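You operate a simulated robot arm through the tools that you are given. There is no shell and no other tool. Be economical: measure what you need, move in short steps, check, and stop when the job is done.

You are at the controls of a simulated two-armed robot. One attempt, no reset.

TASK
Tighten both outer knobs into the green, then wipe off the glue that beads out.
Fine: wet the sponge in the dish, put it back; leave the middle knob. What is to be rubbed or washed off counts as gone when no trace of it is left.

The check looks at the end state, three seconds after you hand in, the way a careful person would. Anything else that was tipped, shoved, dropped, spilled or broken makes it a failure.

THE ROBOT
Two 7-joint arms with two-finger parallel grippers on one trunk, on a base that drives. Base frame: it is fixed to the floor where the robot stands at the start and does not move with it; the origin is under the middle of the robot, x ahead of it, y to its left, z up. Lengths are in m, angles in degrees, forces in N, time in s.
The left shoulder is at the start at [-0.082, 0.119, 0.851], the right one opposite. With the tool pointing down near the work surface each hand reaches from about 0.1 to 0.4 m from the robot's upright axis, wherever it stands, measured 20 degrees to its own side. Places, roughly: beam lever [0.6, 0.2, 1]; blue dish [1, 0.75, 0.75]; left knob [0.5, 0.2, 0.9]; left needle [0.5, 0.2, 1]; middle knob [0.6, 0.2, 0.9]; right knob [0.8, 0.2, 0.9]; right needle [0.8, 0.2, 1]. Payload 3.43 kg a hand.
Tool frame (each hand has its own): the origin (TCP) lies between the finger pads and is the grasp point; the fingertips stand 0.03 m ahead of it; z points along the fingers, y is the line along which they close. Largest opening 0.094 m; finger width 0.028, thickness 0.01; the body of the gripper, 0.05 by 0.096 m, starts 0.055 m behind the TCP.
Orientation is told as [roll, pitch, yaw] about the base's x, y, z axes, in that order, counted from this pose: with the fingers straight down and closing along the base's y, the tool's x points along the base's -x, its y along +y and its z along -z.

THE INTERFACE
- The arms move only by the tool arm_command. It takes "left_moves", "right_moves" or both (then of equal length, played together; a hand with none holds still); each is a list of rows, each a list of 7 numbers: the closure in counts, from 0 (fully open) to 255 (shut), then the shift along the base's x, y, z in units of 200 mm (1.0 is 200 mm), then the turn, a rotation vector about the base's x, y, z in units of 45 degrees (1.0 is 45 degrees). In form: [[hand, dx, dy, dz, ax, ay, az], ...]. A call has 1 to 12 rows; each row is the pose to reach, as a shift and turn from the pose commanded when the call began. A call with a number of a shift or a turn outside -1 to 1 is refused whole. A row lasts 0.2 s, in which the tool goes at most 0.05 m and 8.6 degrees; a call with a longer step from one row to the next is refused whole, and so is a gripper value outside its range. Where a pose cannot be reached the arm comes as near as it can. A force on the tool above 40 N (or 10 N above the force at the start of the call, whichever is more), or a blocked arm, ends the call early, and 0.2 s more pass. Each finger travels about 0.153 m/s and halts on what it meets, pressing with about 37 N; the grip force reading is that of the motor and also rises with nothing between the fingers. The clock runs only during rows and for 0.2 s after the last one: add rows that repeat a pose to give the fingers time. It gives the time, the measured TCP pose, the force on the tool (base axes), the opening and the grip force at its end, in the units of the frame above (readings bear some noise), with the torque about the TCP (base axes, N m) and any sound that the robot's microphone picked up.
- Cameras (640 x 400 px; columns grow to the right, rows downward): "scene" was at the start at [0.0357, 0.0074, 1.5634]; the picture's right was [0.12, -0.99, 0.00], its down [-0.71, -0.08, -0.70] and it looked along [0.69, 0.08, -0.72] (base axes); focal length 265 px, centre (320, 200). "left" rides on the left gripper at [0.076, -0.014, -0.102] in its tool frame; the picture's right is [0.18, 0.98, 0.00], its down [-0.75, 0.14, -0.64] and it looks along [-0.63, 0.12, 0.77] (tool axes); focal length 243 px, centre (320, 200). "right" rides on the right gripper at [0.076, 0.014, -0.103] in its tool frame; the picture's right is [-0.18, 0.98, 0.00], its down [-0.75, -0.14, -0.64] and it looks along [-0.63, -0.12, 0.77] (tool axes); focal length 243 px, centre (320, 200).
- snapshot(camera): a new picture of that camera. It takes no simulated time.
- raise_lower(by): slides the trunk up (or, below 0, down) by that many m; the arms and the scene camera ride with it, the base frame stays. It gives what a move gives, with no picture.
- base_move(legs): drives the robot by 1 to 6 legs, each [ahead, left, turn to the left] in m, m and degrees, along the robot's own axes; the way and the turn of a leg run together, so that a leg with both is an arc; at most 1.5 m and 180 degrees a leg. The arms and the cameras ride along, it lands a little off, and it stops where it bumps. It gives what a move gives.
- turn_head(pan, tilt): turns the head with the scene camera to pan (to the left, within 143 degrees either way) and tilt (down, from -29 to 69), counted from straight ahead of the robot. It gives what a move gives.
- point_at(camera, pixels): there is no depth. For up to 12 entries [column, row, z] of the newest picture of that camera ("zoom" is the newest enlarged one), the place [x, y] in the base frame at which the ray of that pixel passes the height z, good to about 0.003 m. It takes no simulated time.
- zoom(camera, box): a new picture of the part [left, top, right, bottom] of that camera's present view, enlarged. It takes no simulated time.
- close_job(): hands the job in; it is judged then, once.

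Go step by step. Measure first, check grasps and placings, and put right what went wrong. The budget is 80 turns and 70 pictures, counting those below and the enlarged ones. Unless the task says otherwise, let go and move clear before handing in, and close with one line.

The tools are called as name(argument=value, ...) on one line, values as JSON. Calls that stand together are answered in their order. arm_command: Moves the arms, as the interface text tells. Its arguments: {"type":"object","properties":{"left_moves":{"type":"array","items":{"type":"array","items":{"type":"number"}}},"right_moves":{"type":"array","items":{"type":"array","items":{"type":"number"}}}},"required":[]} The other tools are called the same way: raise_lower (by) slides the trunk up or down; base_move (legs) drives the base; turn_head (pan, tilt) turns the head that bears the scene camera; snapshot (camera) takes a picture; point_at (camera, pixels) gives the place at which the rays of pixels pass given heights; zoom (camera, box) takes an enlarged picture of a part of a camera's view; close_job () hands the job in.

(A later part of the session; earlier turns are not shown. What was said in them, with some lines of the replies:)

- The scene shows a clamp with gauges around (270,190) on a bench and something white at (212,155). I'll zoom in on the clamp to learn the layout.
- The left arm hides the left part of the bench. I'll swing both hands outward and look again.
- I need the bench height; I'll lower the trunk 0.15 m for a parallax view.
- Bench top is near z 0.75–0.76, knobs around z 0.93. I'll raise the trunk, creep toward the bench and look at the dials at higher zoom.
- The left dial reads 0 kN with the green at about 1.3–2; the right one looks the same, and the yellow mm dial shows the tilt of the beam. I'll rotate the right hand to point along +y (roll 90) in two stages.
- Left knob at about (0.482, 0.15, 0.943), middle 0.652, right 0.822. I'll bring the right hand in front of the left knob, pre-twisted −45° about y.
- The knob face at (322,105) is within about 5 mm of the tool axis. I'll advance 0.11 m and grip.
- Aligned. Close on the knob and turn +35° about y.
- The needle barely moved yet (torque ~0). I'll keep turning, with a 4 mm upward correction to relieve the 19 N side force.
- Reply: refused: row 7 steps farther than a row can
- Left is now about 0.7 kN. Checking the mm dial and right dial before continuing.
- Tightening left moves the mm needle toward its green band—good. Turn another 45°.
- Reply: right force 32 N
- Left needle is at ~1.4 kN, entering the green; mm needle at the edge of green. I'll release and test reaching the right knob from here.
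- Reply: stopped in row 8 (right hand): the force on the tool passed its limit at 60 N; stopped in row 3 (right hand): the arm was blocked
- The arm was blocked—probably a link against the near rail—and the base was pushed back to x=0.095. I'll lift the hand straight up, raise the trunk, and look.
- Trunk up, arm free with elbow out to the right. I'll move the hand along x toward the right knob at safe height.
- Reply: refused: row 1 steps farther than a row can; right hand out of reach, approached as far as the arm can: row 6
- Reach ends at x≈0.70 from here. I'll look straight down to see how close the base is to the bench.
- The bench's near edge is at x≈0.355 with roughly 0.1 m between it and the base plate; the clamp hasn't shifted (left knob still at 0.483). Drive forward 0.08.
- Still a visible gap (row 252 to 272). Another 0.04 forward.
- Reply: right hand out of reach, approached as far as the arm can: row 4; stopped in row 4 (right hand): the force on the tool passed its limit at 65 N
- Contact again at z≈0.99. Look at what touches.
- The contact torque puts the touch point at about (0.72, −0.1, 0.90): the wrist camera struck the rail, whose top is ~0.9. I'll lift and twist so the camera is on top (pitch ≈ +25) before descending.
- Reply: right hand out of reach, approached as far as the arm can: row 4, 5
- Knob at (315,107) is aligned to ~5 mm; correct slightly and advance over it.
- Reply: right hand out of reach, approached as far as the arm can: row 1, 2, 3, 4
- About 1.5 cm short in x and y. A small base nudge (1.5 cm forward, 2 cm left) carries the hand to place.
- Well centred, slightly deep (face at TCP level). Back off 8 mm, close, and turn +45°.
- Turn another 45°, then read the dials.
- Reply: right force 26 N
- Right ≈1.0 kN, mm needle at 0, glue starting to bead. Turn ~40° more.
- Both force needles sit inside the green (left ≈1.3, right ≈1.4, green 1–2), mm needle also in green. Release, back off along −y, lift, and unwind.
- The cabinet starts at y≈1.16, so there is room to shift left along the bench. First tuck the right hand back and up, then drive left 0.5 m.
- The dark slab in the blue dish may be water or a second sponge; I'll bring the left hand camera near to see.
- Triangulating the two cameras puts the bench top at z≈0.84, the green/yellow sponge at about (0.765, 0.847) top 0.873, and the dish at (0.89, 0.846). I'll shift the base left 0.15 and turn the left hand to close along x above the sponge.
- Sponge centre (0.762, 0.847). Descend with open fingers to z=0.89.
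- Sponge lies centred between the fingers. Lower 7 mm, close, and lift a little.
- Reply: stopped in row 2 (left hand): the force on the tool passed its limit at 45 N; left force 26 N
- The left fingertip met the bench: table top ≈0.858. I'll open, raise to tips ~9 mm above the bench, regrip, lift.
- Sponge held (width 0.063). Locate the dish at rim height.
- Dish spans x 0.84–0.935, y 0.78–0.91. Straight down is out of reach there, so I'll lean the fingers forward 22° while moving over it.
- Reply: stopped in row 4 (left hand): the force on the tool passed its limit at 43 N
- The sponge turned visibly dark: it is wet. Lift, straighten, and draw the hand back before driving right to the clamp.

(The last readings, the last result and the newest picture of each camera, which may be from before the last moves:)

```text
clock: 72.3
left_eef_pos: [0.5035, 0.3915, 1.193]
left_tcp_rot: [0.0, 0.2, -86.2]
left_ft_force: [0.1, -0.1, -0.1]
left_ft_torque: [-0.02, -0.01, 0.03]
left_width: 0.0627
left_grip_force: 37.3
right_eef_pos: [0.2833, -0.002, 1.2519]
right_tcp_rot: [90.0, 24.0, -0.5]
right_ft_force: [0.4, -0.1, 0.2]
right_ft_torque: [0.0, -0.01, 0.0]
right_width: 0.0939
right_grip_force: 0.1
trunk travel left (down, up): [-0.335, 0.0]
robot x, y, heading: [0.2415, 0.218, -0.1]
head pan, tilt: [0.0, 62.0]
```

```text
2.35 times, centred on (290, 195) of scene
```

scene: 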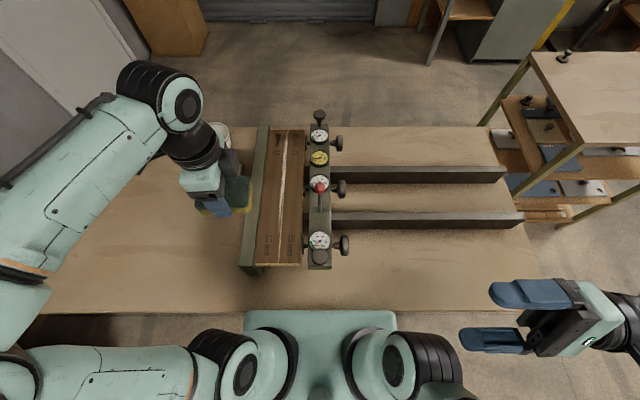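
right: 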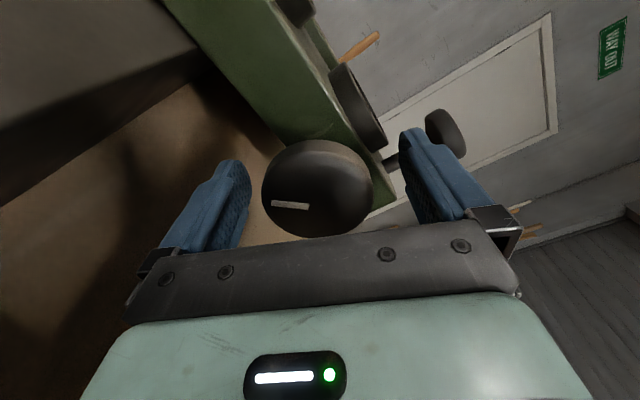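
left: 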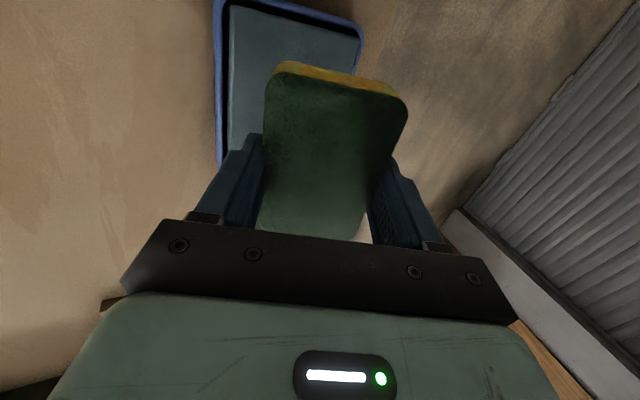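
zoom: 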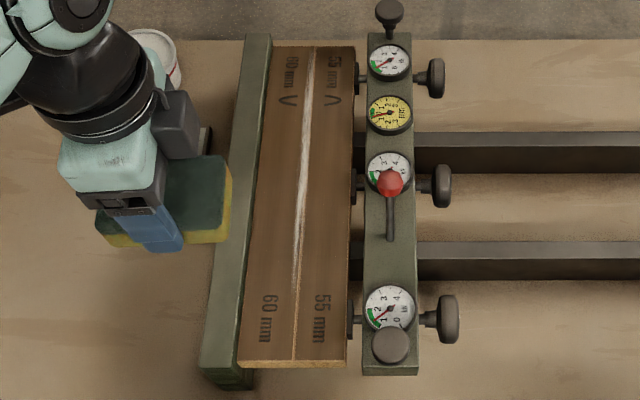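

Seam lies at y≈0.311, x 0.43–0.85, glue from ~0.5 to 0.85. Bring the sponge above the near end and descend gently until contact.

arm_command(left_moves=[[255, 0, -0.1, -0.1, 0, 0, -0.08], [255, 0, -0.2, -0.3, 0, 0, -0.08], [255, -0.05, -0.3, -0.5, 0, 0, -0.08], [255, -0.1, -0.4, -0.65, 0, 0, -0.08], [255, -0.1, -0.4, -0.75, 0, 0, -0.08]])

arm_command(left_moves=[[255, 0, 0, -0.03, 0, 0, 0], [255, 0, 0, -0.06, 0, 0, 0], [255, 0, 0, -0.085, 0, 0, 0], [255, 0, 0, -0.11, 0, 0, 0], [255, 0, 0, -0.13, 0, 0, 0]])

snapshot(camera="left")

```text
clock: 73.5
left_eef_pos: [0.4849, 0.3114, 1.0433]
left_tcp_rot: [0.2, 0.1, -89.8]
left_ft_force: [0.5, -0.1, 1.4]
left_ft_torque: [-0.02, -0.02, 0.03]
left_width: 0.0625
left_grip_force: 37.1
right_eef_pos: [0.2853, -0.0029, 1.2515]
right_tcp_rot: [90.1, 24.1, -0.5]
right_ft_force: [0.0, -0.2, 0.4]
right_ft_torque: [0.0, 0.03, -0.04]
right_width: 0.094
right_grip_force: 0.0
trunk travel left (down, up): [-0.335, 0.0]
robot x, y, heading: [0.2399, 0.2159, 0.1]
head pan, tilt: [0.0, 62.0]
```

```text
clock: 74.7
left_eef_pos: [0.4832, 0.3111, 1.0162]
left_tcp_rot: [0.2, 0.0, -89.8]
left_ft_force: [-0.4, 0.1, 0.8]
left_ft_torque: [-0.02, -0.02, -0.05]
left_width: 0.0623
left_grip_force: 36.8
right_eef_pos: [0.2833, -0.0019, 1.2512]
right_tcp_rot: [90.0, 24.0, -0.5]
right_ft_force: [0.3, -0.1, -0.7]
right_ft_torque: [0.0, 0.02, 0.0]
right_width: 0.0939
right_grip_force: 0.0
trunk travel left (down, up): [-0.335, 0.0]
robot x, y, heading: [0.2412, 0.2197, -0.2]
head pan, tilt: [0.0, 62.0]
```

```text
13 pictures are left
```

left: 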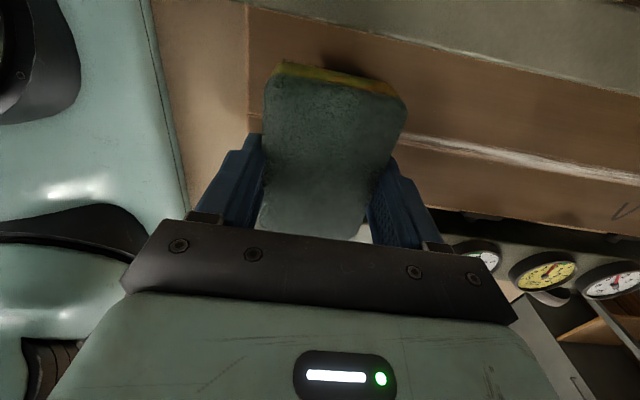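

No contact yet at z=1.016; continue in small steps.

arm_command(left_moves=[[255, 0, 0, -0.02, 0, 0, 0], [255, 0, 0, -0.04, 0, 0, 0], [255, 0, 0, -0.055, 0, 0, 0], [255, 0, 0, -0.07, 0, 0, 0]])

```text
clock: 75.7
left_eef_pos: [0.4836, 0.3115, 1.0039]
left_tcp_rot: [0.1, 0.1, -89.8]
left_ft_force: [-0.1, -0.2, 0.7]
left_ft_torque: [0.0, 0.0, 0.02]
left_width: 0.0624
left_grip_force: 37.0
right_eef_pos: [0.2836, -0.0025, 1.2523]
right_tcp_rot: [90.0, 24.1, -0.5]
right_ft_force: [-1.0, 0.0, -0.1]
right_ft_torque: [-0.03, 0.03, 0.01]
right_width: 0.0938
right_grip_force: 0.1
trunk travel left (down, up): [-0.335, 0.0]
robot x, y, heading: [0.2418, 0.2151, -0.4]
head pan, tilt: [0.0, 62.0]
```

arm_command(left_moves=[[255, 0, 0, -0.02, 0, 0, 0], [255, 0, 0, -0.04, 0, 0, 0], [255, 0, 0, -0.06, 0, 0, 0], [255, 0, 0, -0.08, 0, 0, 0], [255, 0, 0, -0.1, 0, 0, 0]])

```text
clock: 76.8
left_eef_pos: [0.4831, 0.3115, 0.9912]
left_tcp_rot: [0.7, 0.1, -89.7]
left_ft_force: [-4.9, 3.2, 19.2]
left_ft_torque: [-0.27, 0.66, -0.12]
left_width: 0.0628
left_grip_force: 36.6
right_eef_pos: [0.2822, -0.0023, 1.2519]
right_tcp_rot: [90.0, 24.1, -0.5]
right_ft_force: [0.1, 0.6, 0.1]
right_ft_torque: [0.0, -0.02, -0.02]
right_width: 0.094
right_grip_force: 0.0
trunk travel left (down, up): [-0.335, 0.0]
robot x, y, heading: [0.2416, 0.219, -0.3]
head pan, tilt: [0.0, 62.0]
stopped in row 5 (left hand): the force on the tool passed its limit at 47 N (the readings are from after the stop); the commanded pose is now the measured one
```

Contact at z≈0.991 (~19 N). Wipe forward along the seam.

arm_command(left_moves=[[255, -0.1, 0, 0, 0, 0, 0], [255, 0, 0, 0, 0, 0, 0], [255, 0.15, 0, 0, 0, 0, 0], [255, 0.3, 0, 0, 0, 0, 0], [255, 0.45, 0, 0, 0, 0, 0], [255, 0.6, 0, 0, 0, 0, 0], [255, 0.75, 0, 0, 0, 0, 0], [255, 0.9, 0, 0, 0, 0, 0], [255, 1, 0, 0, 0, 0, 0]])

zoom(camera="scene", box=[230, 110, 350, 280])

```text
clock: 78.8
left_eef_pos: [0.6859, 0.3122, 0.9908]
left_tcp_rot: [0.8, -0.1, -89.8]
left_ft_force: [-3.3, -0.2, 4.7]
left_ft_torque: [0.0, 0.3, 0.01]
left_width: 0.0623
left_grip_force: 36.7
right_eef_pos: [0.2831, -0.0019, 1.2516]
right_tcp_rot: [89.9, 24.1, -0.5]
right_ft_force: [0.1, -0.1, 0.2]
right_ft_torque: [-0.05, 0.03, -0.01]
right_width: 0.094
right_grip_force: 0.0
trunk travel left (down, up): [-0.335, 0.0]
robot x, y, heading: [0.2422, 0.2165, -0.2]
head pan, tilt: [0.0, 62.0]
```

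```text
2.35 times, centred on (290, 195) of scene
```

zoom: 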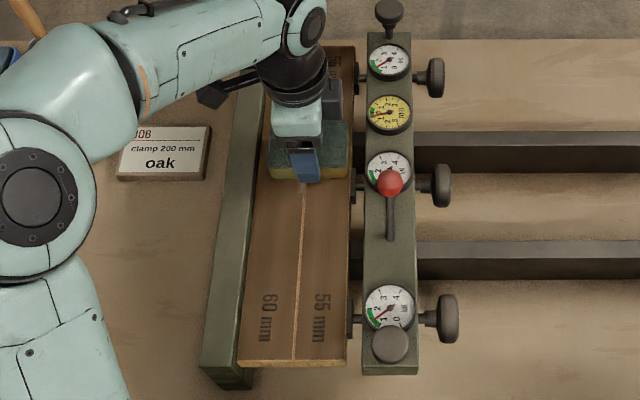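

The wiped part (up to x≈0.65) is clean. Continue to the far end, leaning the hand forward near the limit of reach.

arm_command(left_moves=[[255, 0.15, 0, -0.006, 0, 0, 0], [255, 0.3, 0, -0.006, 0, 0, 0], [255, 0.45, 0, -0.006, 0, 0, 0], [255, 0.55, 0, 0.004, 0, -0.15, 0], [255, 0.65, 0, 0.017, 0, -0.3, 0], [255, 0.75, 0, 0.034, 0, -0.44, 0], [255, 0.87, 0, 0.034, 0, -0.44, 0], [255, 0.92, 0, 0.034, 0, -0.44, 0]])

snapshot(camera="left")

```text
clock: 80.6
left_eef_pos: [0.8664, 0.3125, 0.9993]
left_tcp_rot: [20.5, 0.0, -89.7]
left_ft_force: [-7.3, 0.1, 10.7]
left_ft_torque: [0.2, 0.52, 0.11]
left_width: 0.0625
left_grip_force: 36.9
right_eef_pos: [0.2823, -0.0026, 1.2518]
right_tcp_rot: [90.1, 24.0, -0.6]
right_ft_force: [-0.1, 0.0, 0.8]
right_ft_torque: [0.01, 0.0, -0.02]
right_width: 0.0938
right_grip_force: 0.0
trunk travel left (down, up): [-0.335, 0.0]
robot x, y, heading: [0.2413, 0.2134, -0.2]
head pan, tilt: [0.0, 62.0]
```

```text
11 pictures are left
```

left: 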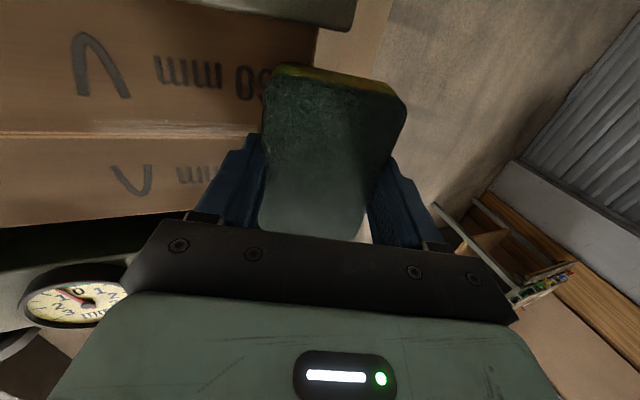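

Good contact; now wipe back the same way.

arm_command(left_moves=[[255, -0.17, 0, -0.003, 0, 0, 0], [255, -0.27, 0, -0.018, 0, 0.14, 0], [255, -0.37, 0, -0.031, 0, 0.29, 0], [255, -0.47, 0, -0.043, 0, 0.45, 0], [255, -0.62, 0, -0.043, 0, 0.45, 0], [255, -0.8, 0, -0.043, 0, 0.45, 0], [255, -0.95, 0, -0.043, 0, 0.45, 0]])

arm_command(left_moves=[[255, -0.15, 0, -0.005, 0, 0, 0], [255, -0.3, 0, -0.005, 0, 0, 0], [255, -0.45, 0, -0.005, 0, 0, 0], [255, -0.6, 0, -0.005, 0, 0, 0], [255, -0.75, 0, -0.005, 0, 0, 0], [255, -0.95, 0, -0.005, 0, 0, 0], [255, -0.95, 0, 0.2, 0, 0, 0], [255, -0.95, 0, 0.4, 0, 0, 0], [255, -0.95, 0.1, 0.6, 0, 0, 0], [255, -0.95, 0.3, 0.75, 0, 0, 0], [255, -0.95, 0.5, 0.8, 0, 0, 0]])

zoom(camera="scene", box=[230, 110, 350, 280])

```text
clock: 82.2
left_eef_pos: [0.6823, 0.3145, 0.9903]
left_tcp_rot: [0.7, -0.1, -89.6]
left_ft_force: [15.8, 0.0, 24.6]
left_ft_torque: [0.03, -0.2, -0.07]
left_width: 0.0626
left_grip_force: 37.1
right_eef_pos: [0.2846, -0.0028, 1.2513]
right_tcp_rot: [90.0, 24.1, -0.5]
right_ft_force: [0.3, 0.3, -0.7]
right_ft_torque: [-0.01, -0.03, 0.02]
right_width: 0.0941
right_grip_force: 0.1
trunk travel left (down, up): [-0.335, 0.0]
robot x, y, heading: [0.2376, 0.2148, -0.1]
head pan, tilt: [0.0, 62.0]
```

```text
clock: 82.7
left_eef_pos: [0.6563, 0.3119, 0.9905]
left_tcp_rot: [1.3, -0.2, -89.5]
left_ft_force: [1.7, 0.6, 5.8]
left_ft_torque: [0.08, 0.13, 0.0]
left_width: 0.0627
left_grip_force: 37.4
right_eef_pos: [0.2834, -0.0028, 1.2513]
right_tcp_rot: [90.0, 24.2, -0.5]
right_ft_force: [-0.4, 0.7, 0.2]
right_ft_torque: [0.0, 0.01, -0.05]
right_width: 0.094
right_grip_force: 0.0
trunk travel left (down, up): [-0.335, 0.0]
robot x, y, heading: [0.2423, 0.2185, -0.1]
head pan, tilt: [0.0, 62.0]
stopped in row 2 (left hand): the force on the tool passed its limit at 43 N (the readings are from after the stop); the commanded pose is now the measured one
```

```text
2.35 times, centred on (290, 195) of scene
```

zoom: 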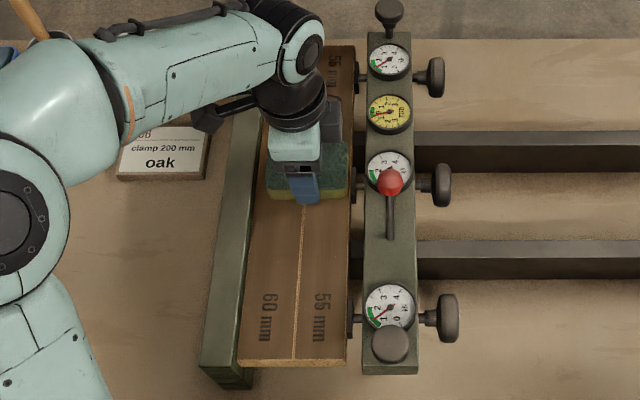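

Pressure ran slightly high. Continue back with 1 mm relief, then lift clear and inspect.

arm_command(left_moves=[[255, -0.15, 0, 0.003, 0, 0, 0], [255, -0.3, 0, 0.003, 0, 0, 0], [255, -0.45, 0, 0.003, 0, 0, 0], [255, -0.6, 0, 0.003, 0, 0, 0], [255, -0.75, 0, 0.003, 0, 0, 0], [255, -0.9, 0, 0.003, 0, 0, 0], [255, -0.9, 0, 0.2, 0, 0, 0], [255, -0.9, 0, 0.4, 0, 0, 0], [255, -0.9, 0.1, 0.6, 0, 0, 0], [255, -0.9, 0.3, 0.7, 0, 0, 0], [255, -0.9, 0.5, 0.8, 0, 0, 0]])

zoom(camera="scene", box=[250, 115, 335, 275])

```text
clock: 85.0
left_eef_pos: [0.478, 0.4076, 1.1491]
left_tcp_rot: [1.0, -0.4, -89.6]
left_ft_force: [0.1, 0.0, 0.1]
left_ft_torque: [-0.03, -0.01, 0.0]
left_width: 0.0624
left_grip_force: 37.6
right_eef_pos: [0.2843, -0.0017, 1.2511]
right_tcp_rot: [90.0, 24.1, -0.5]
right_ft_force: [-0.9, -0.4, -0.2]
right_ft_torque: [0.01, -0.03, 0.02]
right_width: 0.0937
right_grip_force: 0.0
trunk travel left (down, up): [-0.335, 0.0]
robot x, y, heading: [0.2413, 0.2165, -0.3]
head pan, tilt: [0.0, 62.0]
```

```text
2.50 times, centred on (292, 195) of scene
```

zoom: 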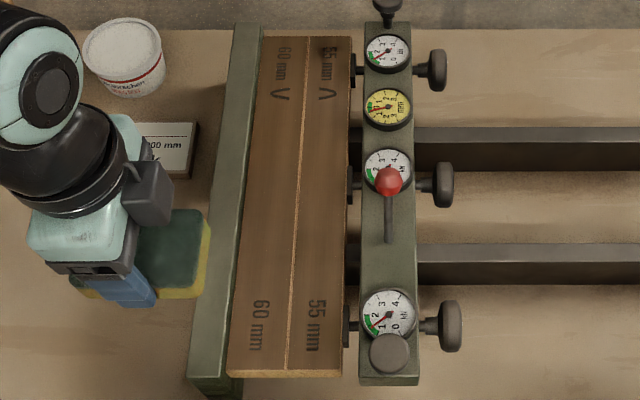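

zoom(camera="scene", box=[262, 120, 332, 170])

zoom(camera="scene", box=[245, 165, 335, 275])

```text
8.00 times, centred on (297, 145) of scene
```

zoom: 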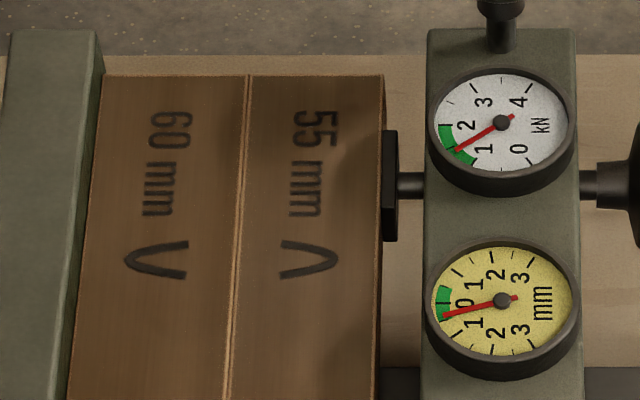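

```text
3.64 times, centred on (290, 220) of scene
```

zoom: 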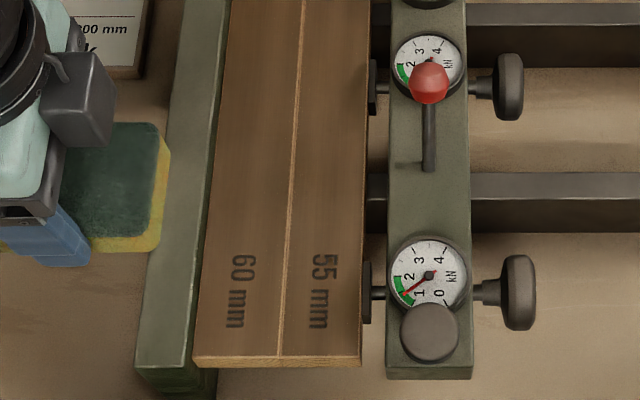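

Seam shows only the bare joint line, needles are in green. Now take the sponge back: drive left 0.45 m and position over its original spot.

base_move(legs=[[0, 0.45, 0]])

arm_command(left_moves=[[255, 0.2, 0, 0, 0, 0, 0], [255, 0.4, 0, -0.05, 0, 0, 0.08], [255, 0.6, 0, -0.15, 0, 0, 0.08], [255, 0.8, 0, -0.3, 0, 0, 0.08], [255, 1.0, 0, -0.45, 0, 0, 0.08]])

```text
clock: 89.8
left_eef_pos: [0.4791, 0.862, 1.1495]
left_tcp_rot: [1.3, -0.2, -89.7]
left_ft_force: [-0.1, -0.6, -0.1]
left_ft_torque: [0.02, 0.01, 0.01]
left_width: 0.0625
left_grip_force: 36.6
right_eef_pos: [0.2823, 0.453, 1.252]
right_tcp_rot: [90.0, 24.0, -0.6]
right_ft_force: [-0.8, 0.7, -0.2]
right_ft_torque: [0.01, 0.02, -0.03]
right_width: 0.094
right_grip_force: 0.1
trunk travel left (down, up): [-0.335, 0.0]
robot x, y, heading: [0.2428, 0.6766, -0.2]
head pan, tilt: [0.0, 62.0]
stopped in leg 1: the robot was blocked; the commanded pose is now the measured one
```

```text
clock: 91.0
left_eef_pos: [0.679, 0.8614, 1.061]
left_tcp_rot: [1.2, -0.2, -86.2]
left_ft_force: [0.2, -0.4, -1.1]
left_ft_torque: [0.04, 0.0, 0.0]
left_width: 0.0624
left_grip_force: 36.9
right_eef_pos: [0.2824, 0.4533, 1.2519]
right_tcp_rot: [90.0, 24.0, -0.7]
right_ft_force: [-0.4, -0.3, 0.2]
right_ft_torque: [0.0, 0.02, 0.0]
right_width: 0.0942
right_grip_force: 0.0
trunk travel left (down, up): [-0.335, 0.0]
robot x, y, heading: [0.2446, 0.6747, -0.6]
head pan, tilt: [0.0, 62.0]
```

The drive reported a block at y=0.677; check what the left elbow may have touched.

turn_head(pan=55, tilt=50)

snapshot(camera="scene")

```text
clock: 92.2
left_eef_pos: [0.6773, 0.8623, 1.062]
left_tcp_rot: [1.2, -0.2, -86.1]
left_ft_force: [0.8, -1.1, -0.5]
left_ft_torque: [0.01, 0.05, -0.01]
left_width: 0.0623
left_grip_force: 36.7
right_eef_pos: [0.2817, 0.454, 1.2509]
right_tcp_rot: [90.0, 24.0, -0.7]
right_ft_force: [0.5, -0.1, -0.6]
right_ft_torque: [0.0, 0.02, 0.02]
right_width: 0.0942
right_grip_force: 0.1
trunk travel left (down, up): [-0.335, 0.0]
robot x, y, heading: [0.242, 0.6768, -0.2]
head pan, tilt: [55.0, 50.0]
```

```text
6 pictures are left
```

scene: 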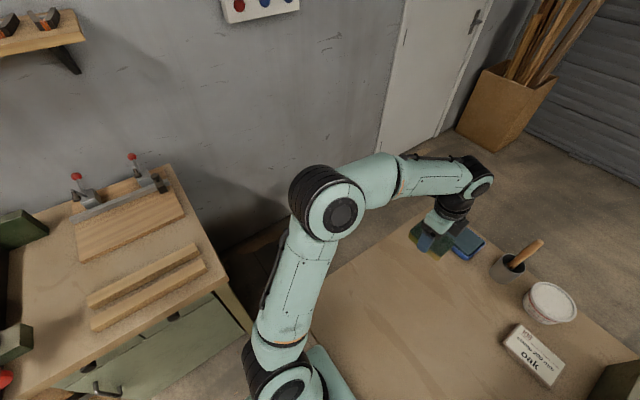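

Cabinet items look undisturbed. Move over the original sponge spot and lower.

arm_command(left_moves=[[255, 0.15, -0.03, -0.1, 0, -0.02, 0], [255, 0.3, -0.06, -0.25, 0, -0.02, 0], [255, 0.42, -0.075, -0.45, 0, -0.02, 0], [255, 0.42, -0.075, -0.65, 0, -0.02, 0], [255, 0.42, -0.075, -0.76, 0, -0.02, 0], [255, 0.42, -0.075, -0.785, 0, -0.02, 0]])

```text
clock: 93.6
left_eef_pos: [0.762, 0.8477, 0.9038]
left_tcp_rot: [2.2, -0.3, -86.2]
left_ft_force: [0.2, 0.1, -0.2]
left_ft_torque: [0.02, -0.01, 0.0]
left_width: 0.0626
left_grip_force: 37.3
right_eef_pos: [0.2824, 0.4537, 1.2519]
right_tcp_rot: [89.9, 24.0, -0.8]
right_ft_force: [0.2, 0.6, -0.8]
right_ft_torque: [0.01, 0.0, -0.01]
right_width: 0.0939
right_grip_force: 0.0
trunk travel left (down, up): [-0.335, 0.0]
robot x, y, heading: [0.2464, 0.6758, -0.5]
head pan, tilt: [55.0, 50.0]
```

arm_command(left_moves=[[255, 0, 0, -0.012, 0, 0.045, 0], [255, 0, 0, -0.02, 0, 0.045, 0], [255, 0, 0, -0.024, 0, 0.045, 0]])

```text
clock: 94.4
left_eef_pos: [0.7639, 0.8473, 0.8998]
left_tcp_rot: [0.2, -0.2, -86.2]
left_ft_force: [-0.7, 0.5, 0.0]
left_ft_torque: [0.0, 0.02, -0.01]
left_width: 0.0628
left_grip_force: 37.3
right_eef_pos: [0.2822, 0.4539, 1.2515]
right_tcp_rot: [90.2, 24.0, -0.7]
right_ft_force: [0.1, 0.8, -0.5]
right_ft_torque: [0.02, 0.04, -0.02]
right_width: 0.0942
right_grip_force: 0.1
trunk travel left (down, up): [-0.335, 0.0]
robot x, y, heading: [0.2484, 0.6772, -0.5]
head pan, tilt: [55.0, 50.0]
```

Still no contact; lower 4 mm more, then open and rise.

arm_command(left_moves=[[255, 0, 0, -0.01, 0, 0, 0], [255, 0, 0, -0.02, 0, 0, 0], [200, 0, 0, -0.02, 0, 0, 0], [0, 0, 0, -0.02, 0, 0, 0], [0, 0, 0, -0.02, 0, 0, 0], [0, 0, 0, 0.15, 0, 0, 0], [0, 0, 0, 0.35, 0, 0, 0], [0, -0.05, 0, 0.55, 0, 0, 0], [0, -0.2, 0, 0.75, 0, 0, 0], [0, -0.4, 0, 0.85, 0, 0, 0]])

snapshot(camera="left")

```text
clock: 96.6
left_eef_pos: [0.6824, 0.8486, 1.0686]
left_tcp_rot: [0.1, -0.2, -86.3]
left_ft_force: [0.8, -0.3, 0.1]
left_ft_torque: [0.0, -0.04, 0.0]
left_width: 0.0939
left_grip_force: 0.0
right_eef_pos: [0.282, 0.4542, 1.2511]
right_tcp_rot: [90.0, 23.8, -0.7]
right_ft_force: [0.6, 0.5, -0.4]
right_ft_torque: [0.0, 0.04, 0.0]
right_width: 0.0938
right_grip_force: 0.0
trunk travel left (down, up): [-0.335, 0.0]
robot x, y, heading: [0.2453, 0.6715, -0.4]
head pan, tilt: [55.0, 50.0]
```

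```text
5 pictures are left
```

left: 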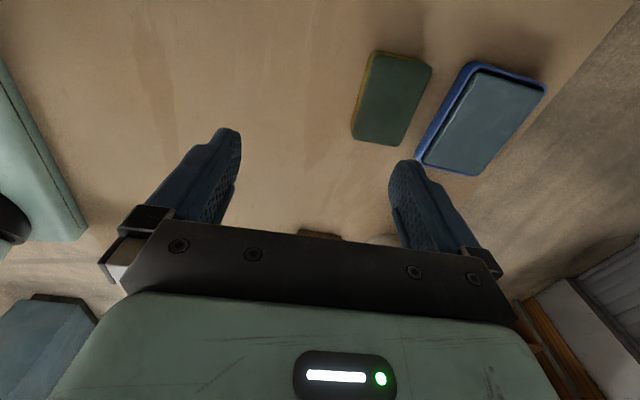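

Sponge is back next to the dish. Final check of the seam and dials.

turn_head(pan=-45, tilt=50)

snapshot(camera="scene")

```text
clock: 98.4
left_eef_pos: [0.6832, 0.8478, 1.0692]
left_tcp_rot: [0.1, -0.2, -86.3]
left_ft_force: [0.5, 0.0, -0.6]
left_ft_torque: [0.02, 0.0, -0.03]
left_width: 0.0938
left_grip_force: 0.1
right_eef_pos: [0.2817, 0.4542, 1.2516]
right_tcp_rot: [90.0, 24.0, -0.7]
right_ft_force: [0.4, -0.1, -0.4]
right_ft_torque: [0.03, 0.0, 0.0]
right_width: 0.0939
right_grip_force: 0.0
trunk travel left (down, up): [-0.335, 0.0]
robot x, y, heading: [0.2471, 0.6746, -0.4]
head pan, tilt: [-45.0, 50.0]
```

```text
4 pictures are left
```

scene: 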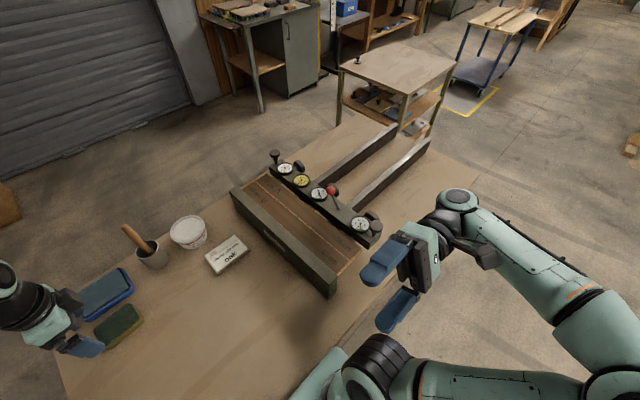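

zoom(camera="scene", box=[230, 145, 385, 290])

zoom(camera="scene", box=[335, 205, 385, 245])

zoom(camera="scene", box=[240, 150, 320, 215])

```text
2.76 times, centred on (308, 218) of scene
```

zoom: 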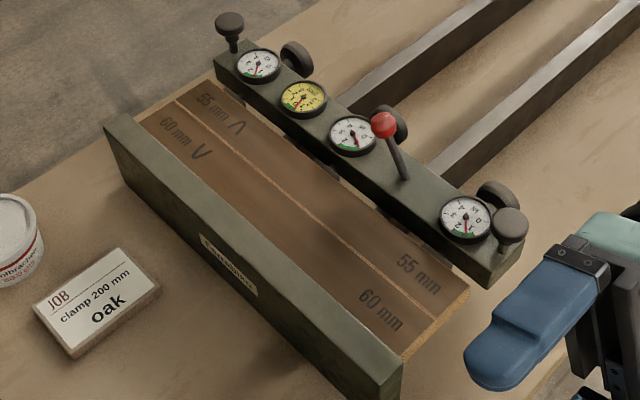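

```text
10.00 times, centred on (360, 225) of scene
```

zoom: 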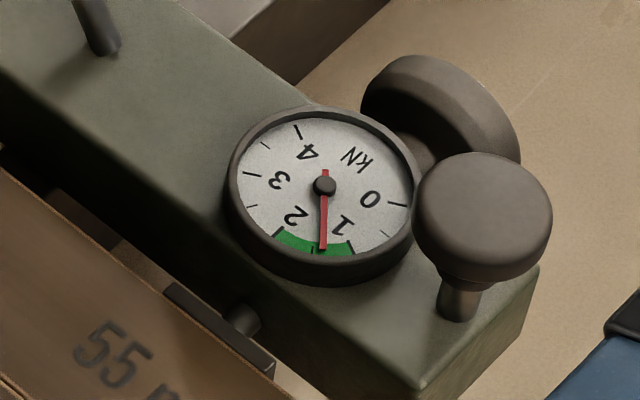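

```text
6.15 times, centred on (280, 182) of scene
```

zoom: 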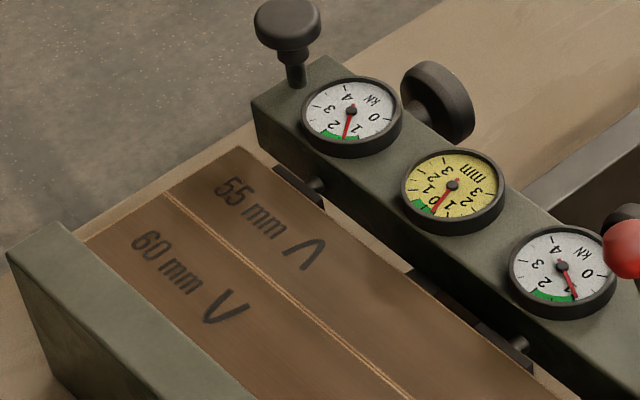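

Both outer needles sit inside the green, the seam is clean, the sponge is back and both hands are clear. I'll hand in.

close_job()

```text
The job is handed in.
```

I tightened both outer knobs into the green (left about 1.4 kN, right about 1.25 kN). I wet the sponge in the dish, wiped the glue off the seam and put the sponge back in its place. The middle knob wasn't touched. The arm bumped the clamp rails twice and a drive was blocked once next to the cabinet, but I saw nothing out of place afterwards.
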